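You operate a simulated robot arm through the tools that you are given. There is no shell and no other tool.

You are at the controls of a simulated robot arm. One attempt, no reset.

Task
Feed 2 tomatoes from filler W27 into the carton between the fillers.
Fine: slide the carton onto the tray, push the tray in, work the lever, pull the tray out and send the pocket rack back.

The check looks at the end state, three seconds after you hand in, the way a careful person would. Anything else that was tipped, shoved, dropped, spilled or broken makes it a failure.

Robot
A 6-joint arm with a two-finger gripper, fixed in place. Base frame: the origin is at the foot of the arm, x ahead of it, y to its left, z up. Units: m, rad, N and s.
With the tool pointing down near the work surface it reaches from about 0.84 to 0.9 m from the base axis. Its first joint turns from -2.897 to 2.897 rad. Payload 2.54 kg.
Tool frame: the origin (TCP) lies between the finger pads and is the grasp point; the fingertips stand 0.03 m ahead of it; z points along the fingers, y is the line along which they close. Largest opening 0.116 m; the body of the gripper starts 0.095 m behind the TCP.
Orientation is told as [roll, pitch, yaw] about the base's x, y, z axes, in that order, counted from this pose: with the fingers straight down and closing along the base's y, the tool's x points along the base's -x, its y along +y and its z along -z.

Tools
- The arm moves only by the tool play_rows. Its argument "targets" is a list of rows, each a list of 2 entries, a list of its own where there are three numbers: the shift along the tool's x, y, z in m, then the turn, a rotation vector about the tool's x, y, z in rad. In form: [[[x, y, z], [wx, wy, wz]], ...]. A call has 1 to 20 rows; each row shifts and turns the commanded pose from where the row before left it, along the tool's axes as they then stand. "hand" is the gripper command, from -1 (shut) to 1 (fully open), values between in proportion, set as the call begins (left out, the last holds). Each row takes 0.2 s and may step no farther than 0.05 m and 0.15 rad from the row before; otherwise, or with a gripper value out of range, the whole call is refused. A pose out of reach is approached as far as the arm can. The call stops where the force on the tool passes 40 N (or 10 N more than at its start, if that is more) or the arm is blocked; 0.2 s more then pass. Each finger travels about 0.072 m/s and halts on what it meets, pressing with about 35 N; the grip force reading is that of the motor and also rises with nothing between the fingers. The clock runs only during rows and for 0.2 s after the last one: add rows that do not move to give the fingers time. It gives the time, the measured TCP pose, the force on the tool (base axes), the opening and the grip force at its end, in the units of the frame above (readings bear some noise), with the torque about the TCP (base axes, N m) and any sound that the robot's microphone picked up.
- Cameras (640 x 400 px; columns grow to the right, rows downward): "scene" is fixed at [0.0495, 0.5005, 1.5367]; the picture's right is [-0.39, -0.92, 0.00], its down [-0.76, 0.33, -0.56] and it looks along [0.52, -0.22, -0.83] (base axes); focal length 214 px, centre (320, 200). "wrist" rides on the gripper at [0.069, -0.015, -0.122] in the tool frame; the picture's right is [0.21, 0.98, 0.00], its down [-0.83, 0.18, -0.53] and it looks along [-0.52, 0.11, 0.85] (tool axes); focal length 251 px, centre (320, 200). There is no depth. A picture from a camera that has moved, and an enlarged one, comes with that camera's place and axes in the base frame and with its lens.
- get_image(camera): a new picture of that camera. It takes no simulated time.
- zoom(camera, box): a new picture of the part [left, top, right, bottom] of that camera's present view, enlarged. It takes no simulated time.
- job_done(): hands the job in; it is judged then, once.

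Nothing tells you positions but the pictures and the camera data. Unless the task says otherwise, let go and move clear before handing in.

The tools are called as a command line: name --argument value ..., lists and objects as JSON in quotes. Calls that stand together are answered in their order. play_rows: Moves the arm, as the interface text tells. Its arguments: {"type":"object","properties":{"targets":{"type":"array","items":{"type":"array"}},"hand":{"type":"number"}},"required":["targets"]} The other tools are called the same way: get_image (camera) takes a picture; zoom (camera, box) takes an enlarged picture of a part of a camera's view; job_done () hands the job in.

At the start:

```text
time_s: 0.0
eef_pos: [0.3277, 0.3104, 1.2937]
ee_rot: [0.0, 0.001, 0.001]
wrist_force: [0.1, -0.1, 0.0]
wrist_torque: [0.01, 0.01, 0.0]
gripper_width: 0.1159
gripper_force: 0.1
```

scene: 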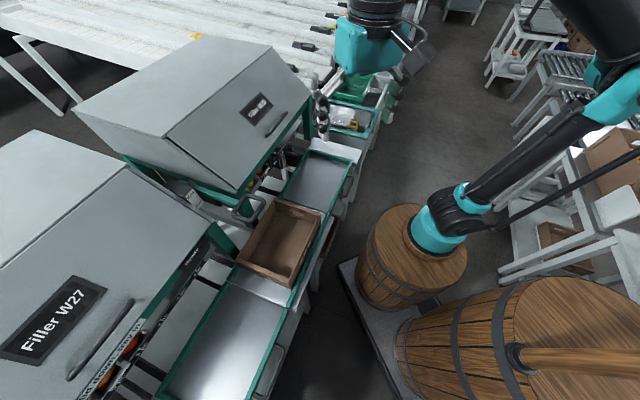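
wrist: 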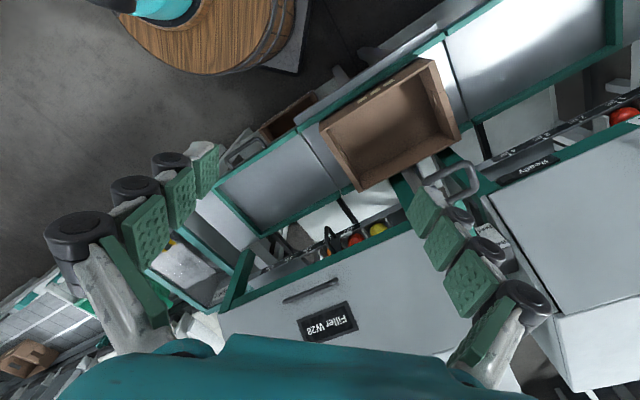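

I see two grey fillers (W27 and another, W28) with trays in front of them and a brown carton sitting between the two trays. I'll look closer before moving anything.

zoom --camera "scene" --box '[0, 200, 320, 400]'

zoom --camera "scene" --box '[160, 120, 400, 270]'

zoom --camera "wrist" --box '[300, 0, 640, 212]'

zoom --camera "wrist" --box '[180, 120, 500, 320]'

```text
2.00 times, centred on (160, 300) of scene
camera zoom: at [0.0495, 0.5005, 1.5367], right [-0.39, -0.92, 0.0], down [-0.76, 0.33, -0.56], along [0.52, -0.22, -0.83], focal length 429 px, centre (640, 0)
```

zoom: 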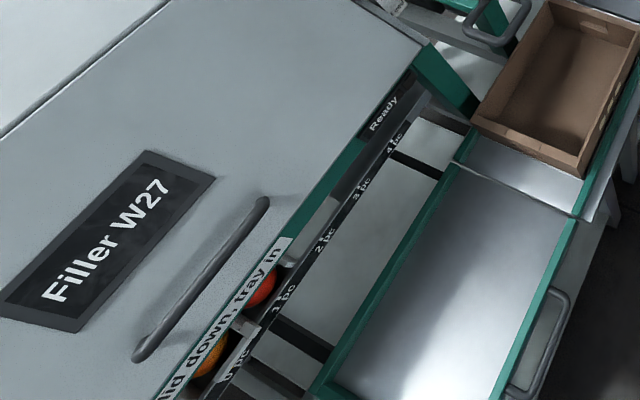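

```text
2.67 times, centred on (280, 195) of scene
camera zoom: at [0.0495, 0.5005, 1.5367], right [-0.39, -0.92, 0.0], down [-0.76, 0.33, -0.56], along [0.52, -0.22, -0.83], focal length 572 px, centre (427, 213)
```

zoom: 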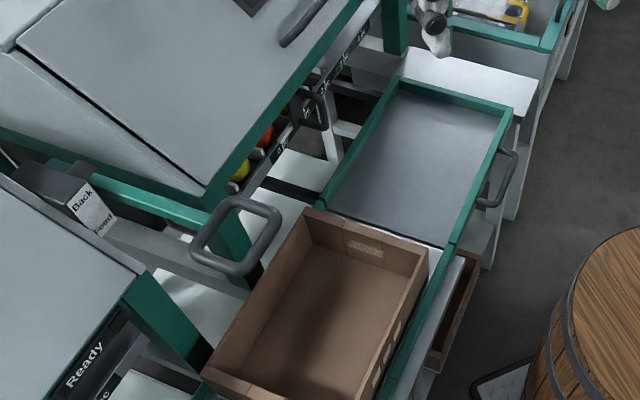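

```text
1.88 times, centred on (470, 106) of wrist
camera zoom: at [0.2582, 0.2938, 1.4155], right [-0.22, 0.98, 0.0], down [0.83, 0.18, 0.53], along [0.52, 0.12, -0.85], focal length 473 px, centre (38, 377)
```

zoom: 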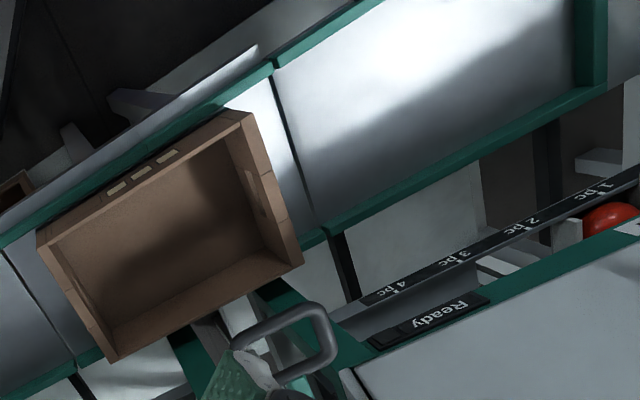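

```text
2.00 times, centred on (340, 220) of wrist
camera zoom: at [0.2582, 0.2938, 1.4155], right [-0.22, 0.98, 0.0], down [0.83, 0.18, 0.53], along [0.52, 0.12, -0.85], focal length 503 px, centre (280, 160)
```

zoom: 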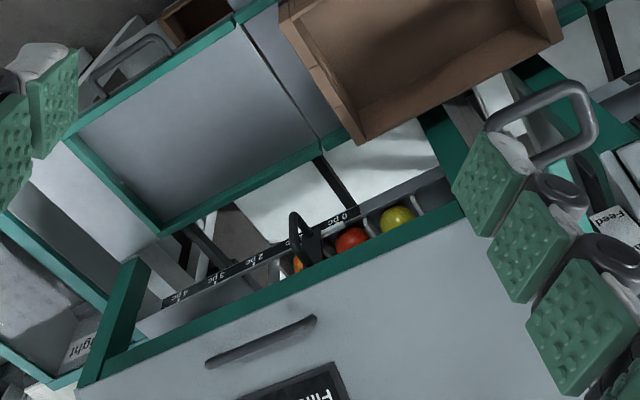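

The fillers stand in a row running diagonally (along about [-0.7, 0.7]), with the carton at roughly (0.4, 0.5, 0.8) between the two trays. I'll stay high, turn the wrist to face the fillers and look again.

play_rows --targets '[[[0, 0, 0], [0, 0, -0.1309]], [[0, 0, 0], [0, 0, -0.1309]], [[0, 0, 0], [0, 0, -0.1309]], [[0, 0, 0], [0, 0, -0.1309]], [[0, 0, 0], [0, 0, -0.1309]], [[0, 0, 0], [0, 0, -0.1309]], [[0, 0, 0], [0, 0, 0]]]' --hand 1

get_image --camera "scene"

get_image --camera "wrist"

```text
time_s: 1.6
eef_pos: [0.3266, 0.3097, 1.2949]
ee_rot: [0.0, 0.001, 0.787]
wrist_force: [0.5, -0.2, -0.8]
wrist_torque: [-0.02, 0.0, -0.01]
gripper_width: 0.1158
gripper_force: 0.1
```

```text
taken
```

scene: 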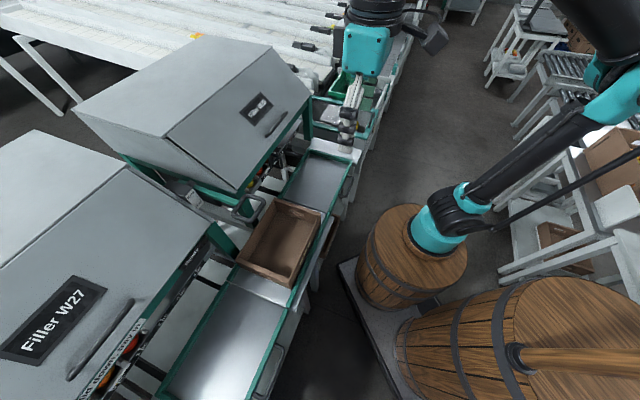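

```text
taken
camera wrist: at [0.289, 0.2497, 1.4161], right [-0.84, 0.54, 0.0], down [0.45, 0.71, 0.53], along [0.29, 0.45, -0.85], focal length 251 px, centre (320, 200)
```

wrist: 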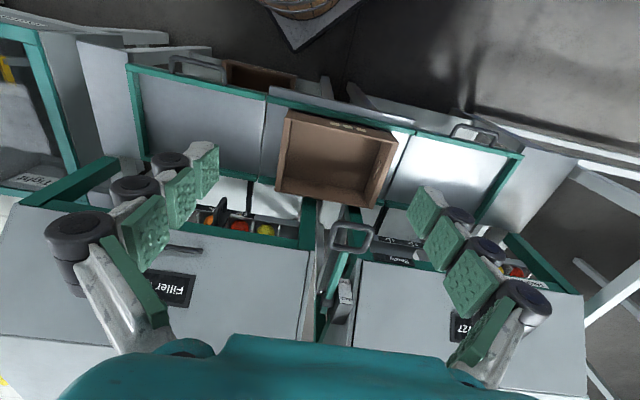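

The wrist view now shows both fillers, with the carton on a bridge between the two trays. I'll slide sideways toward W27 at the same height to inspect it.

play_rows --targets '[[[0, 0.045, 0], [0, 0, 0]], [[0, 0.045, 0], [0, 0, 0]], [[0, 0.045, 0], [0, 0, 0]], [[0, 0.045, 0], [0, 0, 0]], [[0, 0.045, 0], [0, 0, 0]], [[0, 0.045, 0], [0, 0, 0]], [[0, 0.045, 0], [0, 0, 0]], [[0, 0, 0], [0, 0, 0]]]'

get_image --camera "scene"

get_image --camera "wrist"

```text
time_s: 3.4
eef_pos: [0.1035, 0.535, 1.2931]
ee_rot: [0.0, -0.001, 0.788]
wrist_force: [-0.2, -0.2, -0.1]
wrist_torque: [0.01, 0.04, 0.04]
gripper_width: 0.1161
gripper_force: 0.0
```

```text
taken
```

scene: 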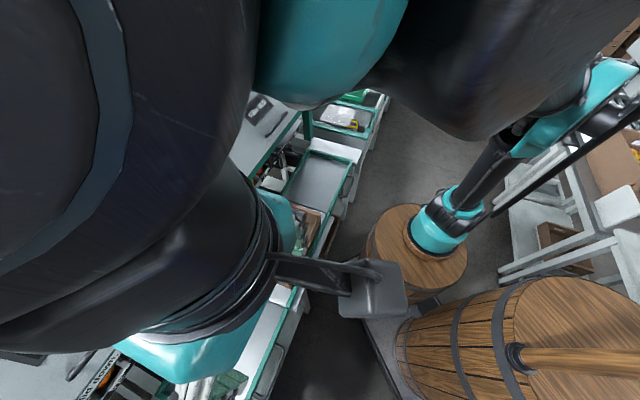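

```text
taken
camera wrist: at [0.0648, 0.475, 1.4157], right [-0.84, 0.54, 0.0], down [0.46, 0.71, 0.53], along [0.29, 0.45, -0.85], focal length 251 px, centre (320, 200)
```

wrist: 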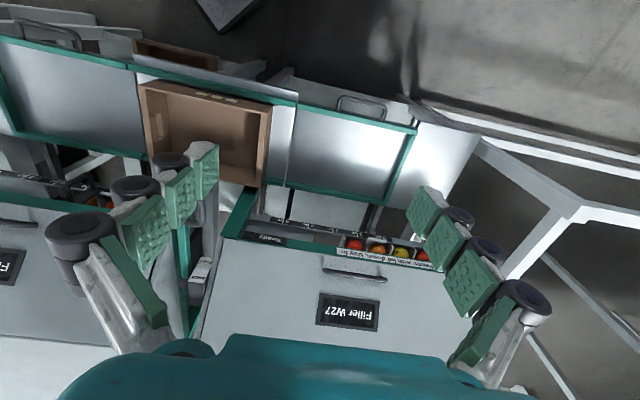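

The W27 filler is now visible: a slot with tomatoes at the front, a printed strip with numbers, and the lever with a label on its side. I'll zoom to read the labels.

zoom --camera "wrist" --box '[200, 180, 460, 342]'

zoom --camera "wrist" --box '[120, 60, 440, 260]'

zoom --camera "wrist" --box '[150, 180, 290, 340]'

zoom --camera "wrist" --box '[0, 120, 220, 280]'

```text
2.46 times, centred on (330, 261) of wrist
camera zoom: at [0.0648, 0.475, 1.4157], right [-0.84, 0.54, 0.0], down [0.46, 0.71, 0.53], along [0.29, 0.45, -0.85], focal length 619 px, centre (295, 50)
```

zoom: 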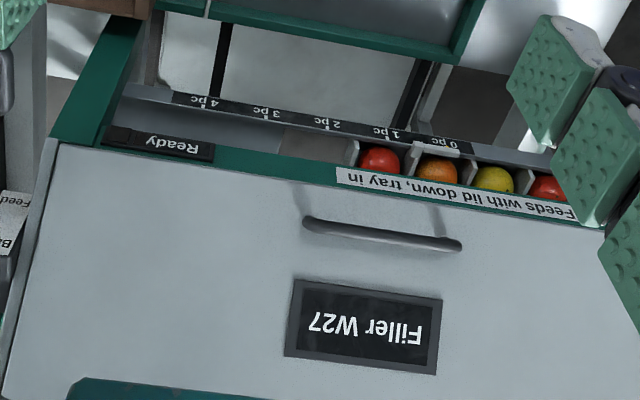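

```text
2.00 times, centred on (280, 160) of wrist
camera zoom: at [0.0648, 0.475, 1.4157], right [-0.84, 0.54, 0.0], down [0.46, 0.71, 0.53], along [0.29, 0.45, -0.85], focal length 503 px, centre (400, 280)
```

zoom: 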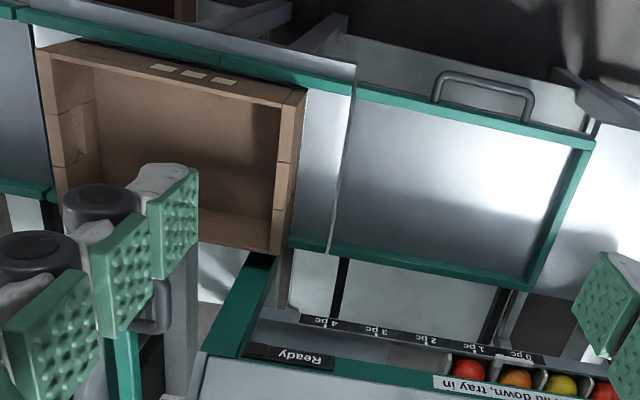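

```text
2.50 times, centred on (220, 260) of wrist
camera zoom: at [0.0648, 0.475, 1.4157], right [-0.84, 0.54, 0.0], down [0.46, 0.71, 0.53], along [0.29, 0.45, -0.85], focal length 629 px, centre (570, 50)
```

zoom: 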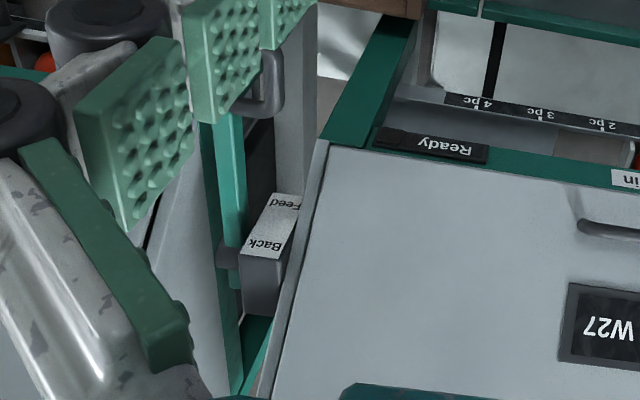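

```text
2.50 times, centred on (110, 200) of wrist
camera zoom: at [0.0648, 0.475, 1.4157], right [-0.84, 0.54, 0.0], down [0.46, 0.71, 0.53], along [0.29, 0.45, -0.85], focal length 629 px, centre (845, 200)
```

zoom: 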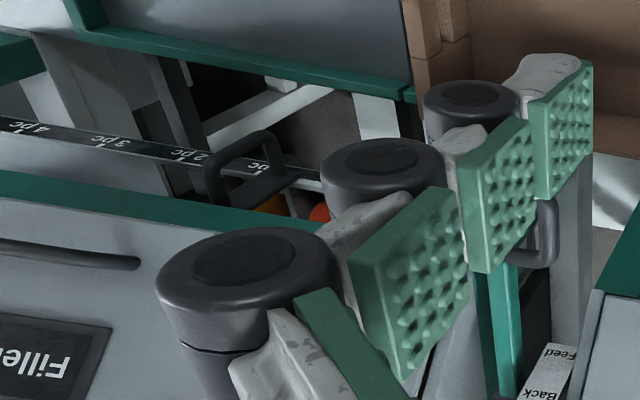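

Labels read: "Feeds with lid down, tray in", "Ready", marks 0–4 pc, and a Feed/Back lever on the W28 side. I'll lower in the free space in front of the tray to see the rack more frontally and test reach.

play_rows --targets '[[[0, 0.03, 0.04], [0, 0, 0]], [[0, 0.03, 0.04], [0, 0, 0]], [[0, 0.03, 0.04], [0, 0, 0]], [[0, 0.03, 0.04], [0, 0, 0]], [[0, 0, 0], [0, 0, 0]]]'

get_image --camera "wrist"

get_image --camera "scene"

```text
time_s: 4.6
eef_pos: [0.0195, 0.616, 1.1318]
ee_rot: [0.0, 0.0, 0.786]
wrist_force: [1.0, 0.3, -0.4]
wrist_torque: [0.02, 0.04, 0.0]
gripper_width: 0.1158
gripper_force: 0.1
```

```text
taken
camera wrist: at [-0.0196, 0.5565, 1.2547], right [-0.84, 0.54, 0.0], down [0.46, 0.71, 0.53], along [0.29, 0.45, -0.85], focal length 251 px, centre (320, 200)
```

wrist: 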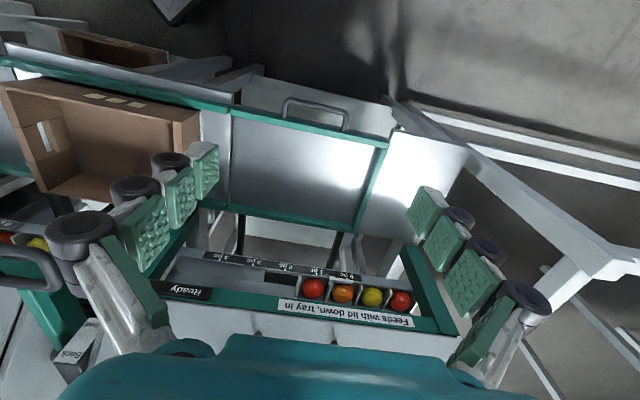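

```text
taken
```

scene: 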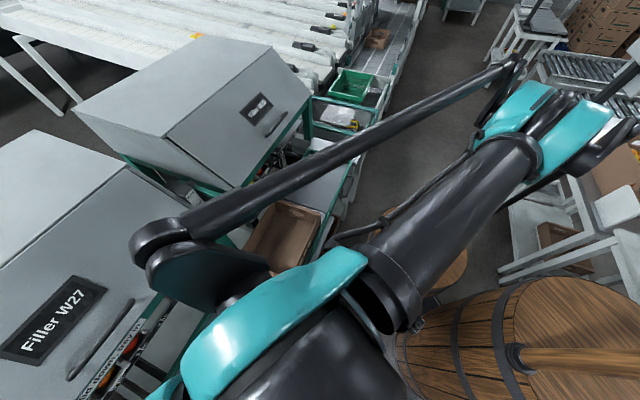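

zoom --camera "wrist" --box '[150, 200, 470, 360]'

zoom --camera "wrist" --box '[0, 180, 240, 400]'

zoom --camera "wrist" --box '[200, 80, 460, 230]'

zoom --camera "wrist" --box '[0, 30, 260, 200]'

```text
2.00 times, centred on (310, 280) of wrist
camera zoom: at [-0.0196, 0.5565, 1.2547], right [-0.84, 0.54, 0.0], down [0.46, 0.71, 0.53], along [0.29, 0.45, -0.85], focal length 503 px, centre (340, 40)
```

zoom: 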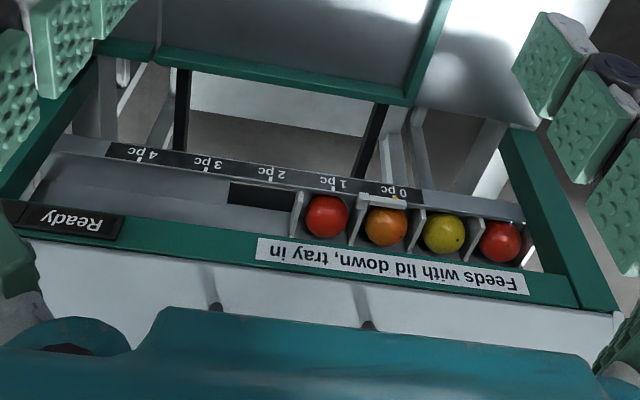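

```text
1.82 times, centred on (120, 290) of wrist
camera zoom: at [-0.0196, 0.5565, 1.2547], right [-0.84, 0.54, 0.0], down [0.46, 0.71, 0.53], along [0.29, 0.45, -0.85], focal length 457 px, centre (684, 36)
```

zoom: 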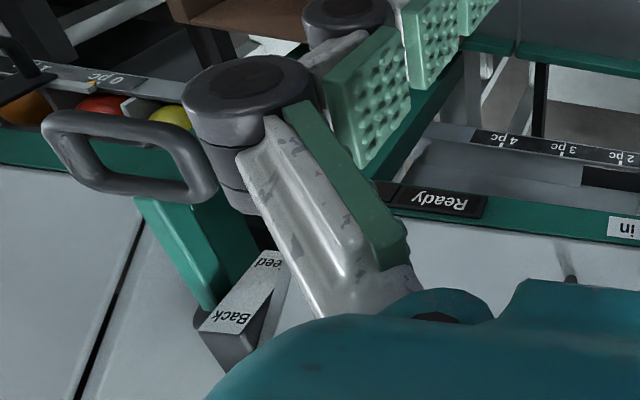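

```text
2.46 times, centred on (330, 155) of wrist
camera zoom: at [-0.0196, 0.5565, 1.2547], right [-0.84, 0.54, 0.0], down [0.46, 0.71, 0.53], along [0.29, 0.45, -0.85], focal length 619 px, centre (295, 311)
```

zoom: 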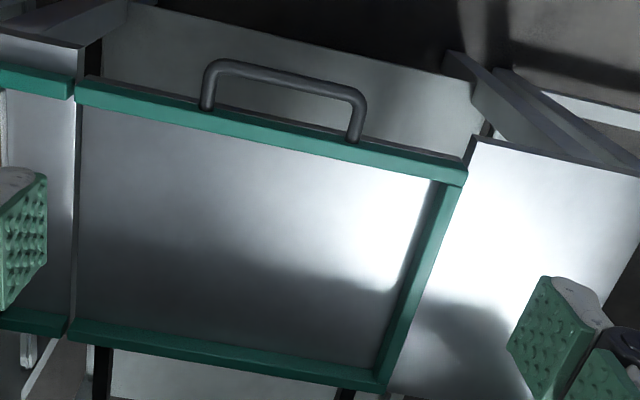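

```text
2.35 times, centred on (130, 115) of wrist
camera zoom: at [-0.0196, 0.5565, 1.2547], right [-0.84, 0.54, 0.0], down [0.46, 0.71, 0.53], along [0.29, 0.45, -0.85], focal length 592 px, centre (767, 400)
```

zoom: 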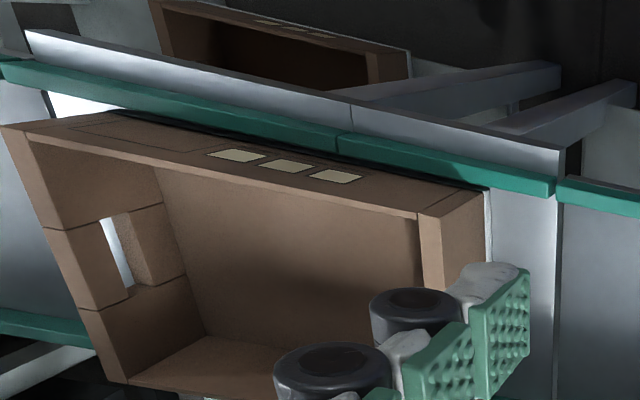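

The rack holds four tomatoes (red, orange, yellow, red) with its pointer at "0 pc", and there's a dark chute hole just left of the first pocket. Next I'll raise and look at the Feed/Back lever between the fillers.

play_rows --targets '[[[0, -0.03, -0.04], [0, 0, 0]], [[0, -0.03, -0.04], [0, 0, 0]], [[0, -0.03, -0.04], [0, 0, 0]], [[0, -0.04, -0.04], [0, 0, 0]], [[-0.02, -0.045, 0], [0, 0, 0]], [[-0.02, -0.045, 0], [0, 0, 0]], [[-0.02, -0.045, 0], [0, 0, 0]], [[-0.02, -0.045, 0], [0, 0, 0]], [[-0.02, -0.045, 0], [0, 0, 0]], [[0, 0, 0], [0, 0, 0]]]'

get_image --camera "wrist"

get_image --camera "scene"

```text
refused: row 4 steps farther than a row can; nothing moved
```

```text
taken
camera wrist: at [-0.0196, 0.5565, 1.2547], right [-0.84, 0.54, 0.0], down [0.46, 0.71, 0.53], along [0.29, 0.45, -0.85], focal length 251 px, centre (320, 200)
```

wrist: 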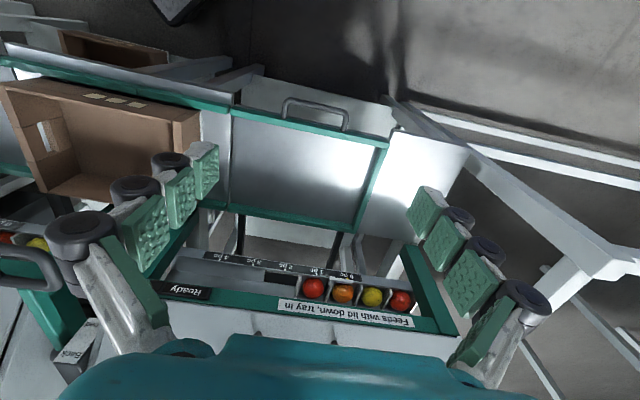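

```text
taken
```

scene: 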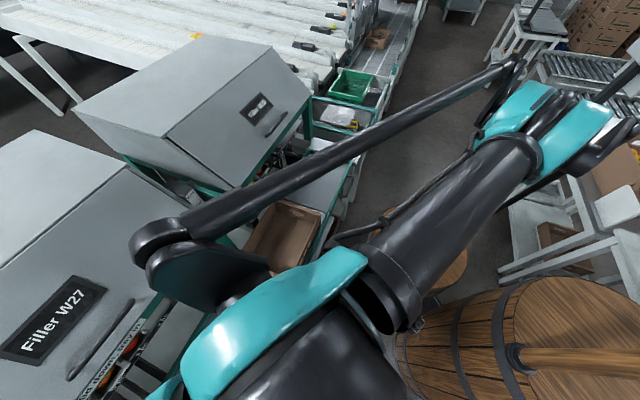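

One row was too long (0.057 m), so nothing moved. I'll repeat the same move with shorter steps.

play_rows --targets '[[[0, -0.025, -0.04], [0, 0, 0]], [[0, -0.025, -0.04], [0, 0, 0]], [[0, -0.025, -0.04], [0, 0, 0]], [[0, -0.025, -0.04], [0, 0, 0]], [[-0.02, -0.043, 0], [0, 0, 0]], [[-0.02, -0.043, 0], [0, 0, 0]], [[-0.02, -0.043, 0], [0, 0, 0]], [[-0.02, -0.043, 0], [0, 0, 0]], [[-0.02, -0.043, 0], [0, 0, 0]], [[-0.02, -0.043, 0], [0, 0, 0]], [[0, 0, 0], [0, 0, 0]]]'

get_image --camera "wrist"

get_image --camera "scene"

```text
time_s: 7.0
eef_pos: [0.3591, 0.4485, 1.295]
ee_rot: [-0.001, 0.0, 0.787]
wrist_force: [0.0, 0.0, -1.1]
wrist_torque: [0.0, 0.01, 0.02]
gripper_width: 0.116
gripper_force: 0.2
```

```text
taken
camera wrist: at [0.3214, 0.3895, 1.4167], right [-0.84, 0.54, 0.0], down [0.45, 0.71, 0.53], along [0.29, 0.45, -0.85], focal length 251 px, centre (320, 200)
```

wrist: 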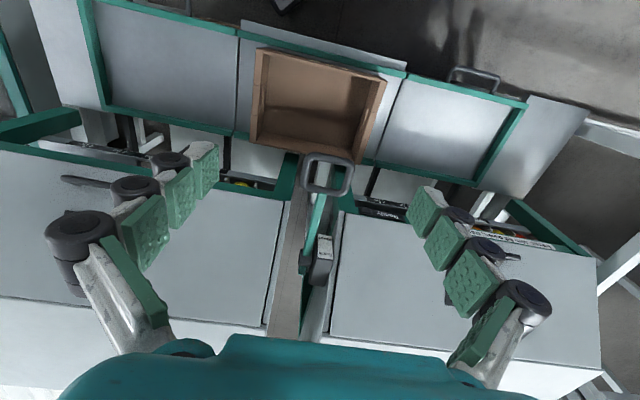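

```text
taken
```

scene: 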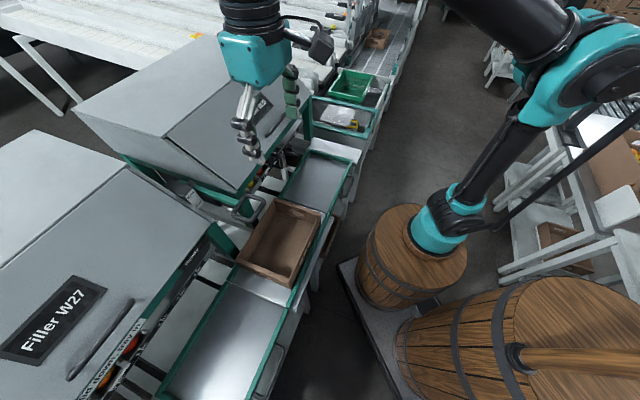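

zoom --camera "wrist" --box '[230, 130, 420, 340]'

zoom --camera "scene" --box '[170, 160, 340, 300]'

zoom --camera "wrist" --box '[220, 40, 420, 170]'

```text
1.90 times, centred on (325, 235) of wrist
camera zoom: at [0.3214, 0.3895, 1.4167], right [-0.84, 0.54, 0.0], down [0.45, 0.71, 0.53], along [0.29, 0.45, -0.85], focal length 479 px, centre (310, 133)
```

zoom: 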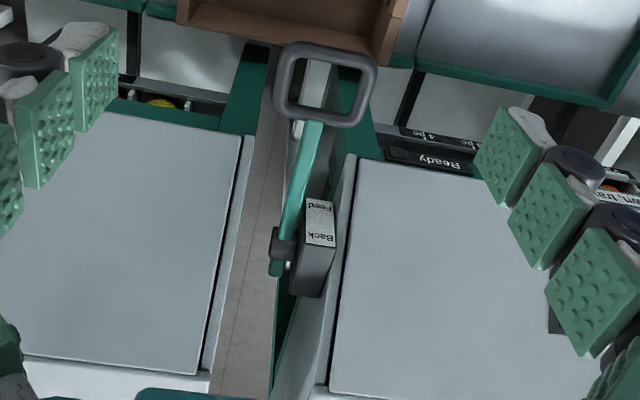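

```text
2.86 times, centred on (255, 230) of scene
camera zoom: at [0.0495, 0.5005, 1.5367], right [-0.39, -0.92, 0.0], down [-0.76, 0.33, -0.56], along [0.52, -0.22, -0.83], focal length 613 px, centre (506, 114)
```

zoom: 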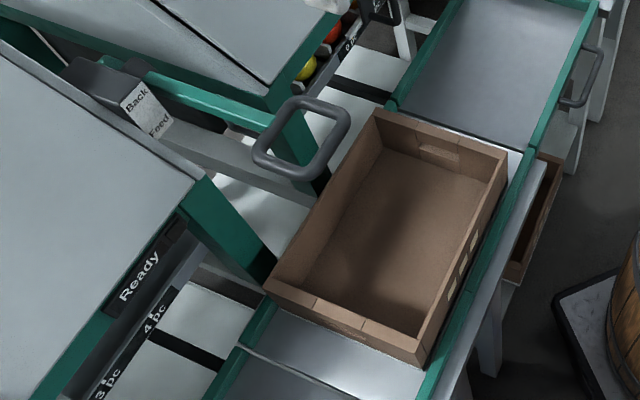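

```text
3.08 times, centred on (320, 105) of wrist
camera zoom: at [0.3214, 0.3895, 1.4167], right [-0.84, 0.54, 0.0], down [0.45, 0.71, 0.53], along [0.29, 0.45, -0.85], focal length 774 px, centre (320, 492)
```

zoom: 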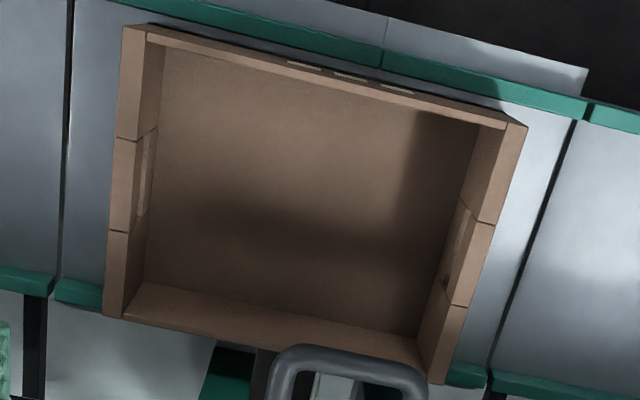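

The lever is a teal arm with a loop handle, pivoted on a gearbox at W27's left side and pointing outward over the carton. I'll shift toward W28 to compare its rack and dark loop handle.

play_rows --targets '[[[0.02, -0.045, 0], [0, 0, 0]], [[0.02, -0.045, 0], [0, 0, 0]], [[0.02, -0.045, 0], [0, 0, 0]], [[0.02, -0.045, 0.0], [0, 0, 0]], [[0, -0.04, 0.03], [0, 0, 0]], [[0, 0, 0.03], [0, 0, 0]], [[0, 0, 0], [0, 0, 0]]]'

get_image --camera "wrist"

zoom --camera "wrist" --box '[200, 160, 460, 320]'

```text
time_s: 8.6
eef_pos: [0.4591, 0.2352, 1.2318]
ee_rot: [0.001, 0.001, 0.789]
wrist_force: [0.4, -0.2, 0.1]
wrist_torque: [0.02, 0.02, 0.01]
gripper_width: 0.1159
gripper_force: 0.0
```

```text
taken
camera wrist: at [0.4204, 0.1759, 1.3535], right [-0.84, 0.54, 0.0], down [0.45, 0.71, 0.53], along [0.29, 0.45, -0.85], focal length 251 px, centre (320, 200)
```

wrist: 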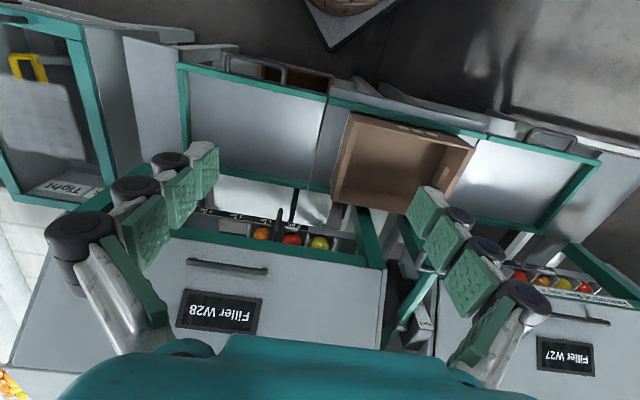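

```text
2.46 times, centred on (330, 240) of wrist
camera zoom: at [0.4204, 0.1759, 1.3535], right [-0.84, 0.54, 0.0], down [0.45, 0.71, 0.53], along [0.29, 0.45, -0.85], focal length 619 px, centre (295, 102)
```

zoom: 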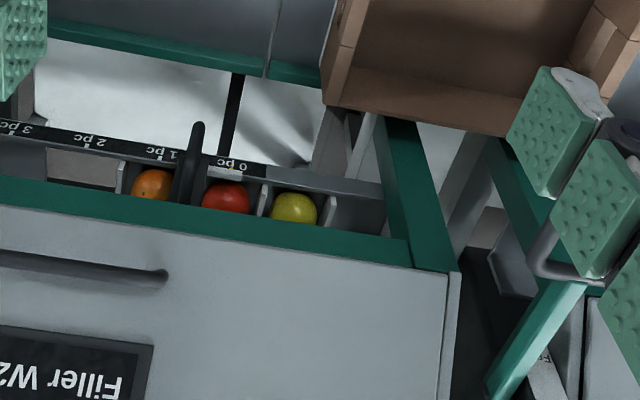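

W28 has its own black rack handle and isn't needed; W27 is driven by its lever. I'll return over the W27 tray and test how far down I can reach with the tool vertical.

play_rows --targets '[[[-0.007, 0.044, 0], [0, 0, 0]], [[-0.007, 0.044, 0], [0, 0, 0]], [[-0.007, 0.044, 0], [0, 0, 0]], [[-0.007, 0.044, 0], [0, 0, 0]], [[-0.007, 0.044, 0], [0, 0, 0]], [[-0.007, 0.044, 0], [0, 0, 0]], [[-0.007, 0.044, 0], [0, 0, 0]], [[-0.007, 0.044, 0], [0, 0, 0]], [[-0.007, 0.044, 0], [0, 0, 0]], [[-0.007, 0.044, 0], [0, 0, 0]], [[-0.007, 0.044, 0], [0, 0, 0]], [[-0.007, 0.044, 0], [0, 0, 0]], [[-0.007, 0.044, 0], [0, 0, 0]], [[0, 0, 0.045], [0, 0, 0]], [[0, 0, 0.045], [0, 0, 0]], [[0, 0, 0.045], [0, 0, 0]], [[0, 0, 0.045], [0, 0, 0]], [[0, 0, 0], [0, 0, 0]]]'

get_image --camera "wrist"

get_image --camera "scene"

```text
time_s: 12.4
eef_pos: [0.1135, 0.7039, 1.0527]
ee_rot: [0.001, 0.0, 0.789]
wrist_force: [0.4, -0.2, -0.8]
wrist_torque: [0.01, 0.0, -0.01]
gripper_width: 0.1161
gripper_force: 0.0
```

```text
taken
camera wrist: at [0.075, 0.6458, 1.1743], right [-0.84, 0.54, 0.0], down [0.46, 0.71, 0.53], along [0.29, 0.45, -0.85], focal length 251 px, centre (320, 200)
```

wrist: 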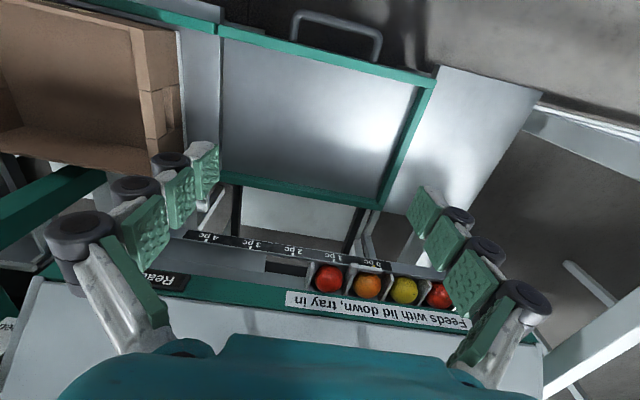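

```text
taken
```

scene: 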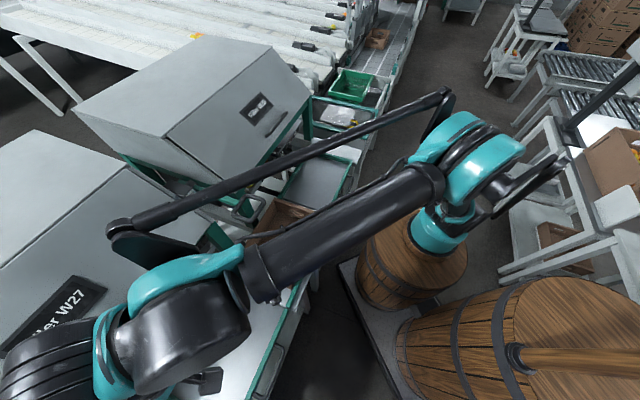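

The arm follows down to z≈1.05 over the tray without trouble. I'll zoom in on the rack, the hole and the tray from here.

zoom --camera "wrist" --box '[160, 210, 480, 340]'

zoom --camera "wrist" --box '[180, 0, 480, 220]'

zoom --camera "scene" --box '[0, 180, 320, 400]'

```text
2.00 times, centred on (320, 275) of wrist
camera zoom: at [0.075, 0.6458, 1.1743], right [-0.84, 0.54, 0.0], down [0.46, 0.71, 0.53], along [0.29, 0.45, -0.85], focal length 503 px, centre (320, 50)
```

zoom: 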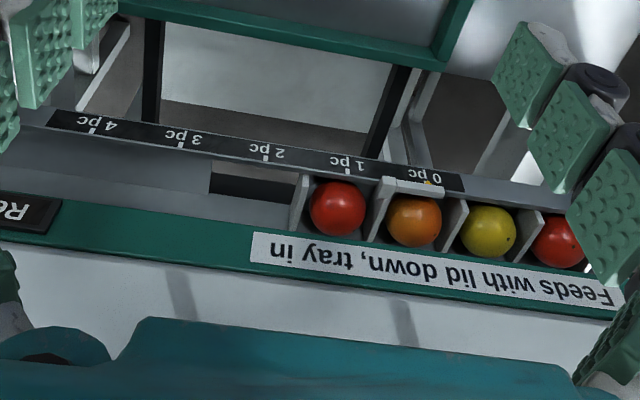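

```text
1.82 times, centred on (330, 110) of wrist
camera zoom: at [0.075, 0.6458, 1.1743], right [-0.84, 0.54, 0.0], down [0.46, 0.71, 0.53], along [0.29, 0.45, -0.85], focal length 457 px, centre (302, 364)
```

zoom: 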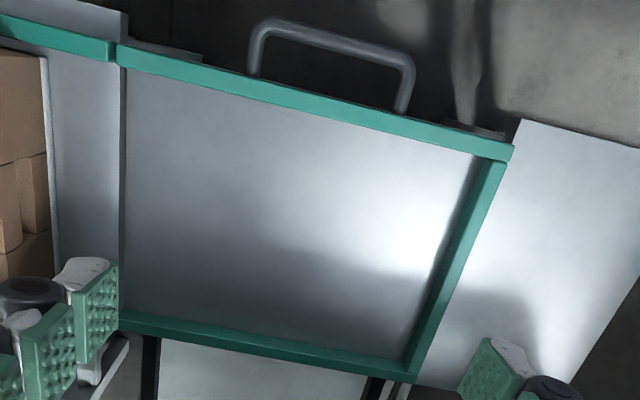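

```text
1.82 times, centred on (160, 290) of scene
camera zoom: at [0.0495, 0.5005, 1.5367], right [-0.39, -0.92, 0.0], down [-0.76, 0.33, -0.56], along [0.52, -0.22, -0.83], focal length 390 px, centre (611, 36)
```

zoom: 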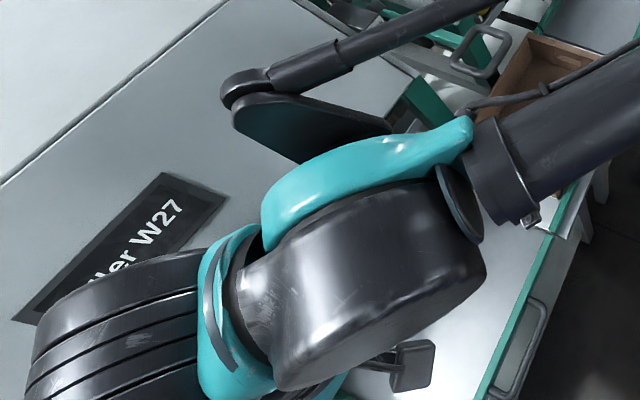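

The rack pointer sits at 0 pc, the drop hole is one pitch left, and the tray is open on the carton side. I'll move above the carton's W27-side end wall (e≈0.2) to plan a grip on it.

play_rows --targets '[[[0, -0.043, 0], [0, 0, 0]], [[0, -0.043, 0], [0, 0, 0]], [[0, -0.043, 0], [0, 0, 0]], [[0, -0.043, 0], [0, 0, 0]], [[0, -0.04, 0], [0, 0, 0]], [[0, 0, 0], [0, 0, 0]]]'

get_image --camera "wrist"

get_image --camera "scene"

```text
time_s: 13.8
eef_pos: [0.2697, 0.5531, 1.0539]
ee_rot: [0.0, 0.0, 0.788]
wrist_force: [0.9, 0.7, -0.4]
wrist_torque: [-0.02, 0.01, -0.03]
gripper_width: 0.1158
gripper_force: 0.0
```

```text
taken
camera wrist: at [0.2306, 0.4938, 1.1765], right [-0.84, 0.54, 0.0], down [0.45, 0.71, 0.53], along [0.29, 0.45, -0.85], focal length 251 px, centre (320, 200)
```

wrist: 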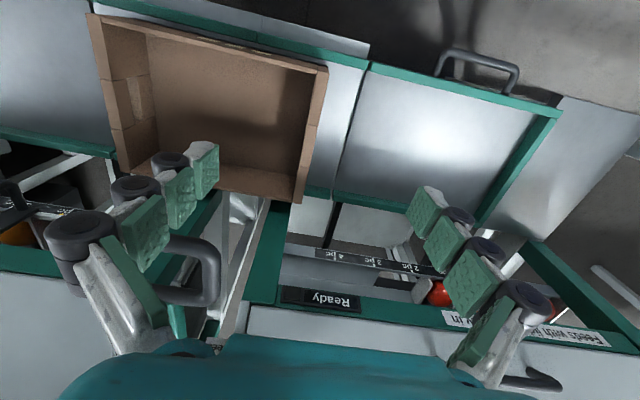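

```text
taken
```

scene: 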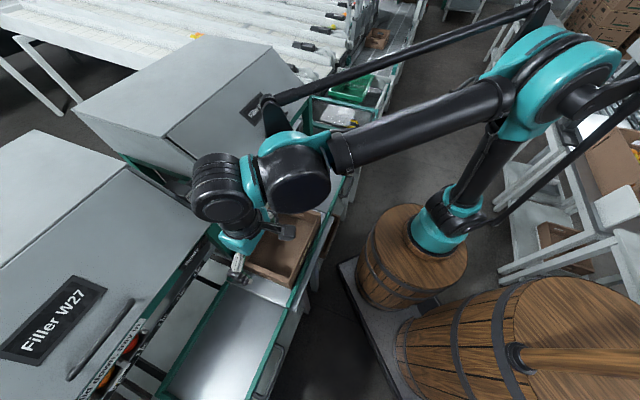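

I'm directly above the carton's near end wall (e≈0.20, n≈0.58). I'll descend a bit with the fingers open to judge the rim height.

play_rows --targets '[[[0, 0, 0.04], [0, 0, 0]], [[0, 0, 0.04], [0, 0, 0]], [[0, 0, 0.03], [0, 0, 0]], [[0, 0, 0], [0, 0, 0]]]'

get_image --camera "wrist"

get_image --camera "scene"

```text
time_s: 14.8
eef_pos: [0.2677, 0.5548, 0.9446]
ee_rot: [-0.001, 0.0, 0.788]
wrist_force: [0.0, -1.1, -0.1]
wrist_torque: [0.02, 0.03, -0.01]
gripper_width: 0.1158
gripper_force: 0.2
```

```text
taken
camera wrist: at [0.23, 0.4949, 1.0675], right [-0.84, 0.54, 0.0], down [0.46, 0.71, 0.53], along [0.29, 0.45, -0.85], focal length 251 px, centre (320, 200)
```

wrist: 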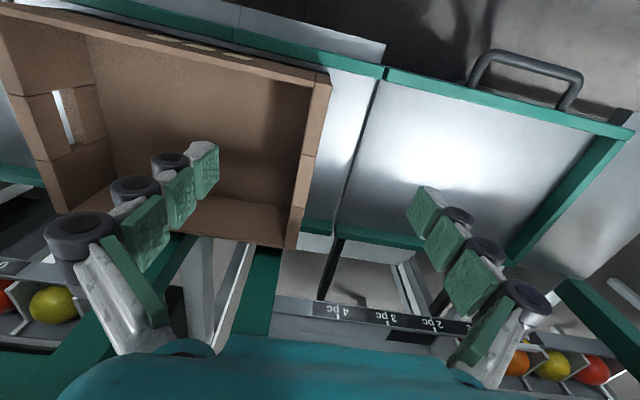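

```text
taken
```

scene: 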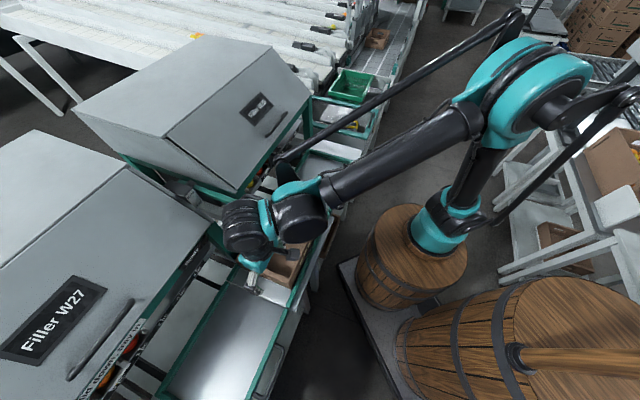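

The rim reads at about z≈0.824 and the tray rim near 0.76. I'll zoom on the wall where I'll grip to avoid the hand hole.

zoom --camera "wrist" --box '[240, 50, 440, 260]'

zoom --camera "wrist" --box '[0, 200, 300, 400]'

zoom --camera "scene" --box '[180, 140, 360, 300]'

```text
1.90 times, centred on (340, 155) of wrist
camera zoom: at [0.23, 0.4949, 1.0675], right [-0.84, 0.54, 0.0], down [0.46, 0.71, 0.53], along [0.29, 0.45, -0.85], focal length 479 px, centre (282, 286)
```

zoom: 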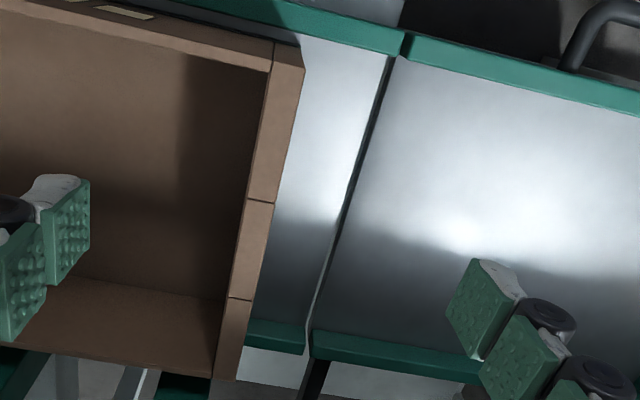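

```text
2.00 times, centred on (150, 300) of wrist
camera zoom: at [0.23, 0.4949, 1.0675], right [-0.84, 0.54, 0.0], down [0.46, 0.71, 0.53], along [0.29, 0.45, -0.85], focal length 503 px, centre (660, 0)
```

zoom: 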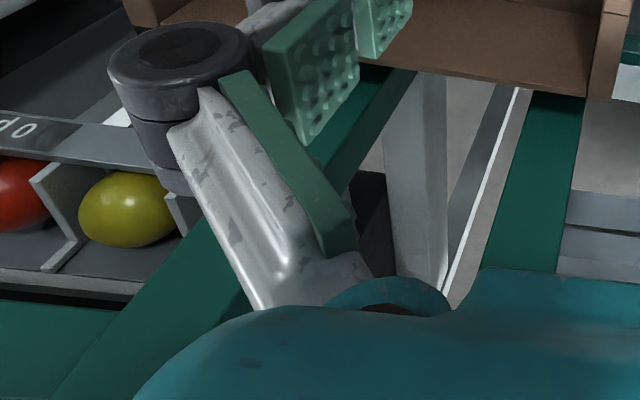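

```text
2.50 times, centred on (270, 220) of scene
camera zoom: at [0.0495, 0.5005, 1.5367], right [-0.39, -0.92, 0.0], down [-0.76, 0.33, -0.56], along [0.52, -0.22, -0.83], focal length 536 px, centre (445, 150)
```

zoom: 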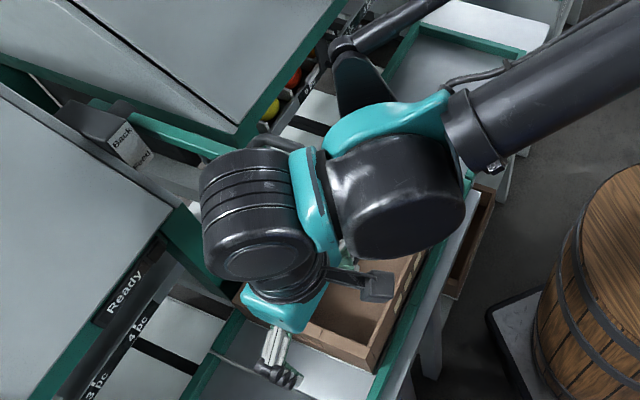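

The wall segment under the TCP is solid (hand hole is further in), and the wrist should clear the lever handle. I'll descend to z≈0.812 with the open fingers straddling the wall.

play_rows --targets '[[[0, -0.003, 0.04], [0, 0, 0]], [[0, 0, 0.04], [0, 0, 0]], [[0, 0, 0.03], [0, 0, 0]], [[0, 0, 0.022], [0, 0, 0]], [[0, 0, 0], [0, 0, 0]]]'

get_image --camera "wrist"

zoom --camera "scene" --box '[180, 140, 360, 300]'

```text
time_s: 16.0
eef_pos: [0.2678, 0.5503, 0.8111]
ee_rot: [-0.001, 0.001, 0.787]
wrist_force: [-0.6, -0.4, 0.8]
wrist_torque: [-0.02, -0.01, 0.01]
gripper_width: 0.1159
gripper_force: 0.0
```

```text
taken
camera wrist: at [0.2293, 0.4911, 0.9332], right [-0.84, 0.54, 0.0], down [0.46, 0.71, 0.53], along [0.29, 0.45, -0.85], focal length 251 px, centre (320, 200)
```

wrist: 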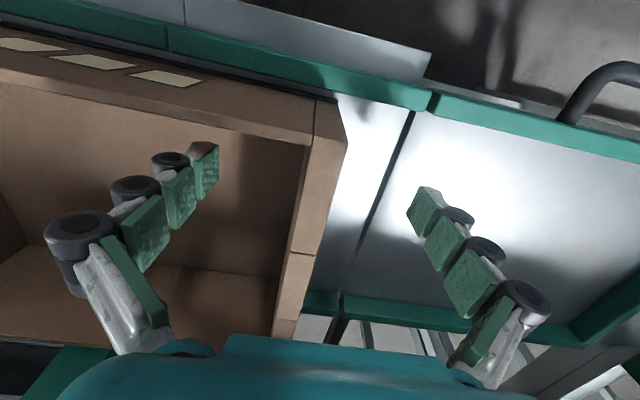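

```text
2.50 times, centred on (270, 220) of scene
camera zoom: at [0.0495, 0.5005, 1.5367], right [-0.39, -0.92, 0.0], down [-0.76, 0.33, -0.56], along [0.52, -0.22, -0.83], focal length 536 px, centre (445, 150)
```

zoom: 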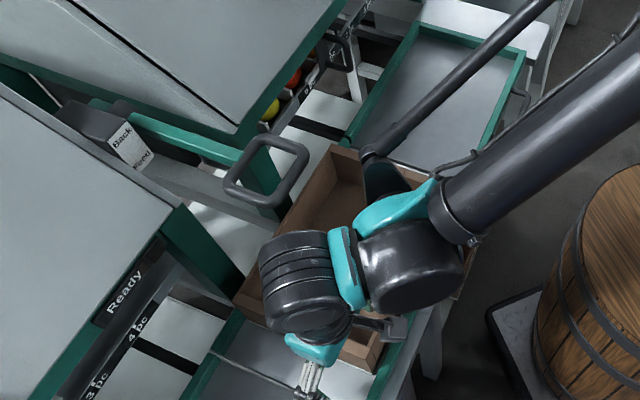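

The fingers straddle the end wall with no contact forces. I'll close to grip it.

play_rows --targets '[[[0, 0, 0], [0, 0, 0]], [[0, 0, 0], [0, 0, 0]], [[0, 0, 0], [0, 0, 0]], [[0, 0, 0], [0, 0, 0]], [[0, 0, 0], [0, 0, 0]], [[0, 0, 0], [0, 0, 0]]]' --hand -1

get_image --camera "wrist"

```text
time_s: 17.4
eef_pos: [0.2674, 0.5508, 0.8114]
ee_rot: [-0.001, 0.001, 0.787]
wrist_force: [-0.2, 0.0, 0.6]
wrist_torque: [-0.04, 0.03, -0.1]
gripper_width: 0.0154
gripper_force: 35.3
```

```text
taken
camera wrist: at [0.2293, 0.4912, 0.9335], right [-0.84, 0.54, 0.0], down [0.46, 0.71, 0.53], along [0.29, 0.45, -0.85], focal length 251 px, centre (320, 200)
```

wrist: 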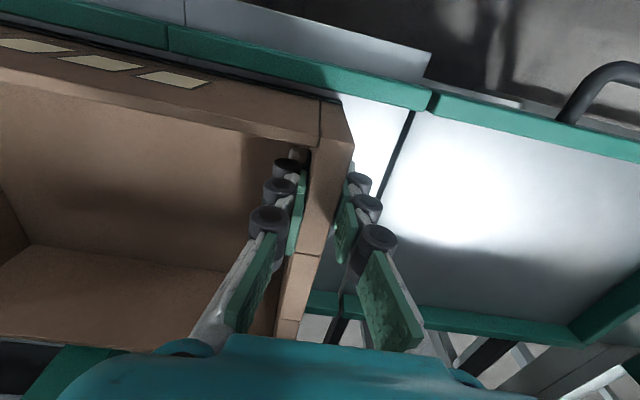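

The wall is gripped (0.015 m thick). I'll start sliding the carton toward the tray, lifting the leading edge just slightly to cross the seam.

play_rows --targets '[[[0, 0.01, 0], [0, 0, 0]], [[0, 0.015, 0], [0, 0, 0]], [[0, 0.015, -0.002], [0, 0, 0]], [[0, 0, 0], [0, 0, 0]]]'

get_image --camera "wrist"

zoom --camera "scene" --box '[160, 140, 380, 340]'

```text
time_s: 18.4
eef_pos: [0.2398, 0.5802, 0.8125]
ee_rot: [0.001, -0.001, 0.787]
wrist_force: [-0.3, 0.0, -0.3]
wrist_torque: [0.09, 0.2, -0.02]
gripper_width: 0.0151
gripper_force: 34.7
```

```text
taken
camera wrist: at [0.2023, 0.5206, 0.9359], right [-0.84, 0.54, 0.0], down [0.45, 0.71, 0.53], along [0.29, 0.45, -0.85], focal length 251 px, centre (320, 200)
```

wrist: 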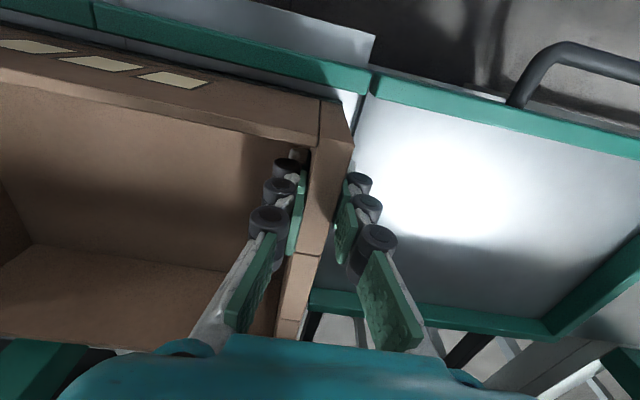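

```text
2.00 times, centred on (270, 240) of scene
camera zoom: at [0.0495, 0.5005, 1.5367], right [-0.39, -0.92, 0.0], down [-0.76, 0.33, -0.56], along [0.52, -0.22, -0.83], focal length 429 px, centre (420, 120)
```

zoom: 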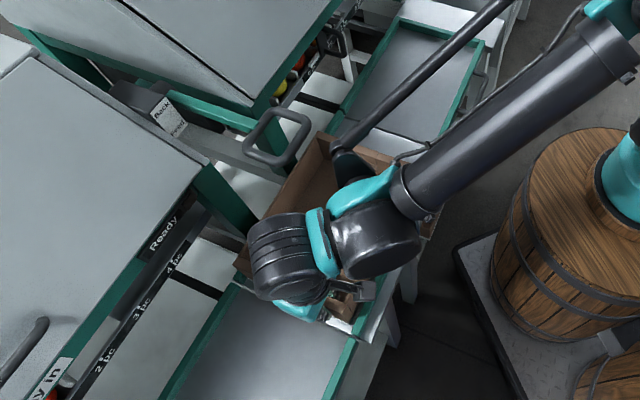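

The carton follows smoothly. I'll continue across the seam onto the tray with a tiny lift.

play_rows --targets '[[[0, 0.01, -0.002], [0, 0, 0]], [[0, 0.015, 0], [0, 0, 0]], [[0, 0.015, 0], [0, 0, 0]], [[0, 0.02, 0], [0, 0, 0]], [[0, 0, 0], [0, 0, 0]]]'

get_image --camera "wrist"

```text
time_s: 19.6
eef_pos: [0.1972, 0.6243, 0.8156]
ee_rot: [-0.001, 0.0, 0.787]
wrist_force: [-0.3, -0.2, -2.8]
wrist_torque: [0.05, 0.23, 0.03]
gripper_width: 0.0153
gripper_force: 34.7
```

```text
taken
camera wrist: at [0.159, 0.5635, 0.9374], right [-0.84, 0.54, 0.0], down [0.45, 0.71, 0.53], along [0.29, 0.45, -0.85], focal length 251 px, centre (320, 200)
```

wrist: 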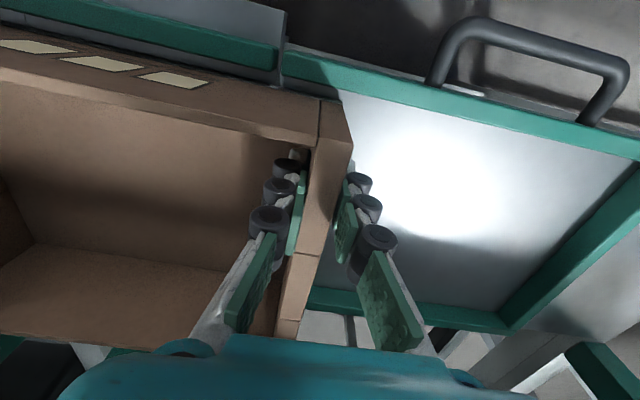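

The leading edge is past the seam and on the tray. I'll lay it flat and continue sliding most of the way.

play_rows --targets '[[[0, 0.015, 0.002], [0, 0, 0]], [[0, 0.025, 0.001], [0, 0, 0]], [[0, 0.025, 0], [0, 0, 0]], [[0, 0.025, 0], [0, 0, 0]], [[0, 0.025, 0], [0, 0, 0]], [[0, 0.025, 0], [0, 0, 0]], [[0, 0.025, 0], [0, 0, 0]], [[0, 0.025, 0], [0, 0, 0]], [[0, 0.02, 0], [0, 0, 0]], [[0, 0, 0], [0, 0, 0]]]'

get_image --camera "wrist"

get_image --camera "scene"

```text
time_s: 21.8
eef_pos: [0.0469, 0.7722, 0.8132]
ee_rot: [0.0, 0.0, 0.787]
wrist_force: [-0.7, 0.2, -1.4]
wrist_torque: [0.02, 0.06, -0.01]
gripper_width: 0.0151
gripper_force: 35.2
```

```text
taken
camera wrist: at [0.0089, 0.7121, 0.9356], right [-0.84, 0.54, 0.0], down [0.45, 0.71, 0.53], along [0.29, 0.45, -0.85], focal length 251 px, centre (320, 200)
```

wrist: 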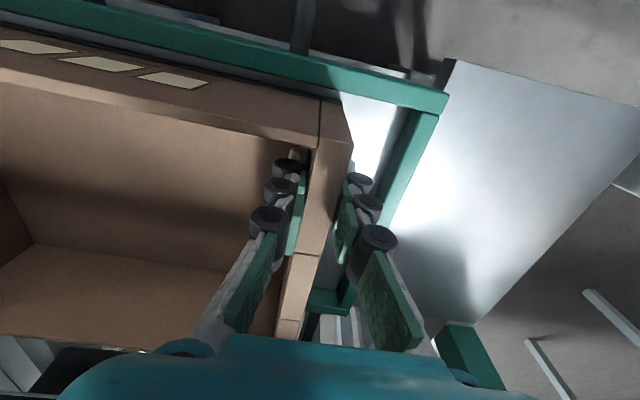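

```text
taken
```

scene: 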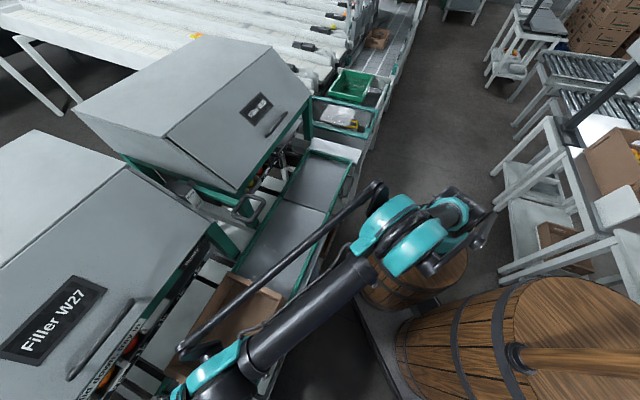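

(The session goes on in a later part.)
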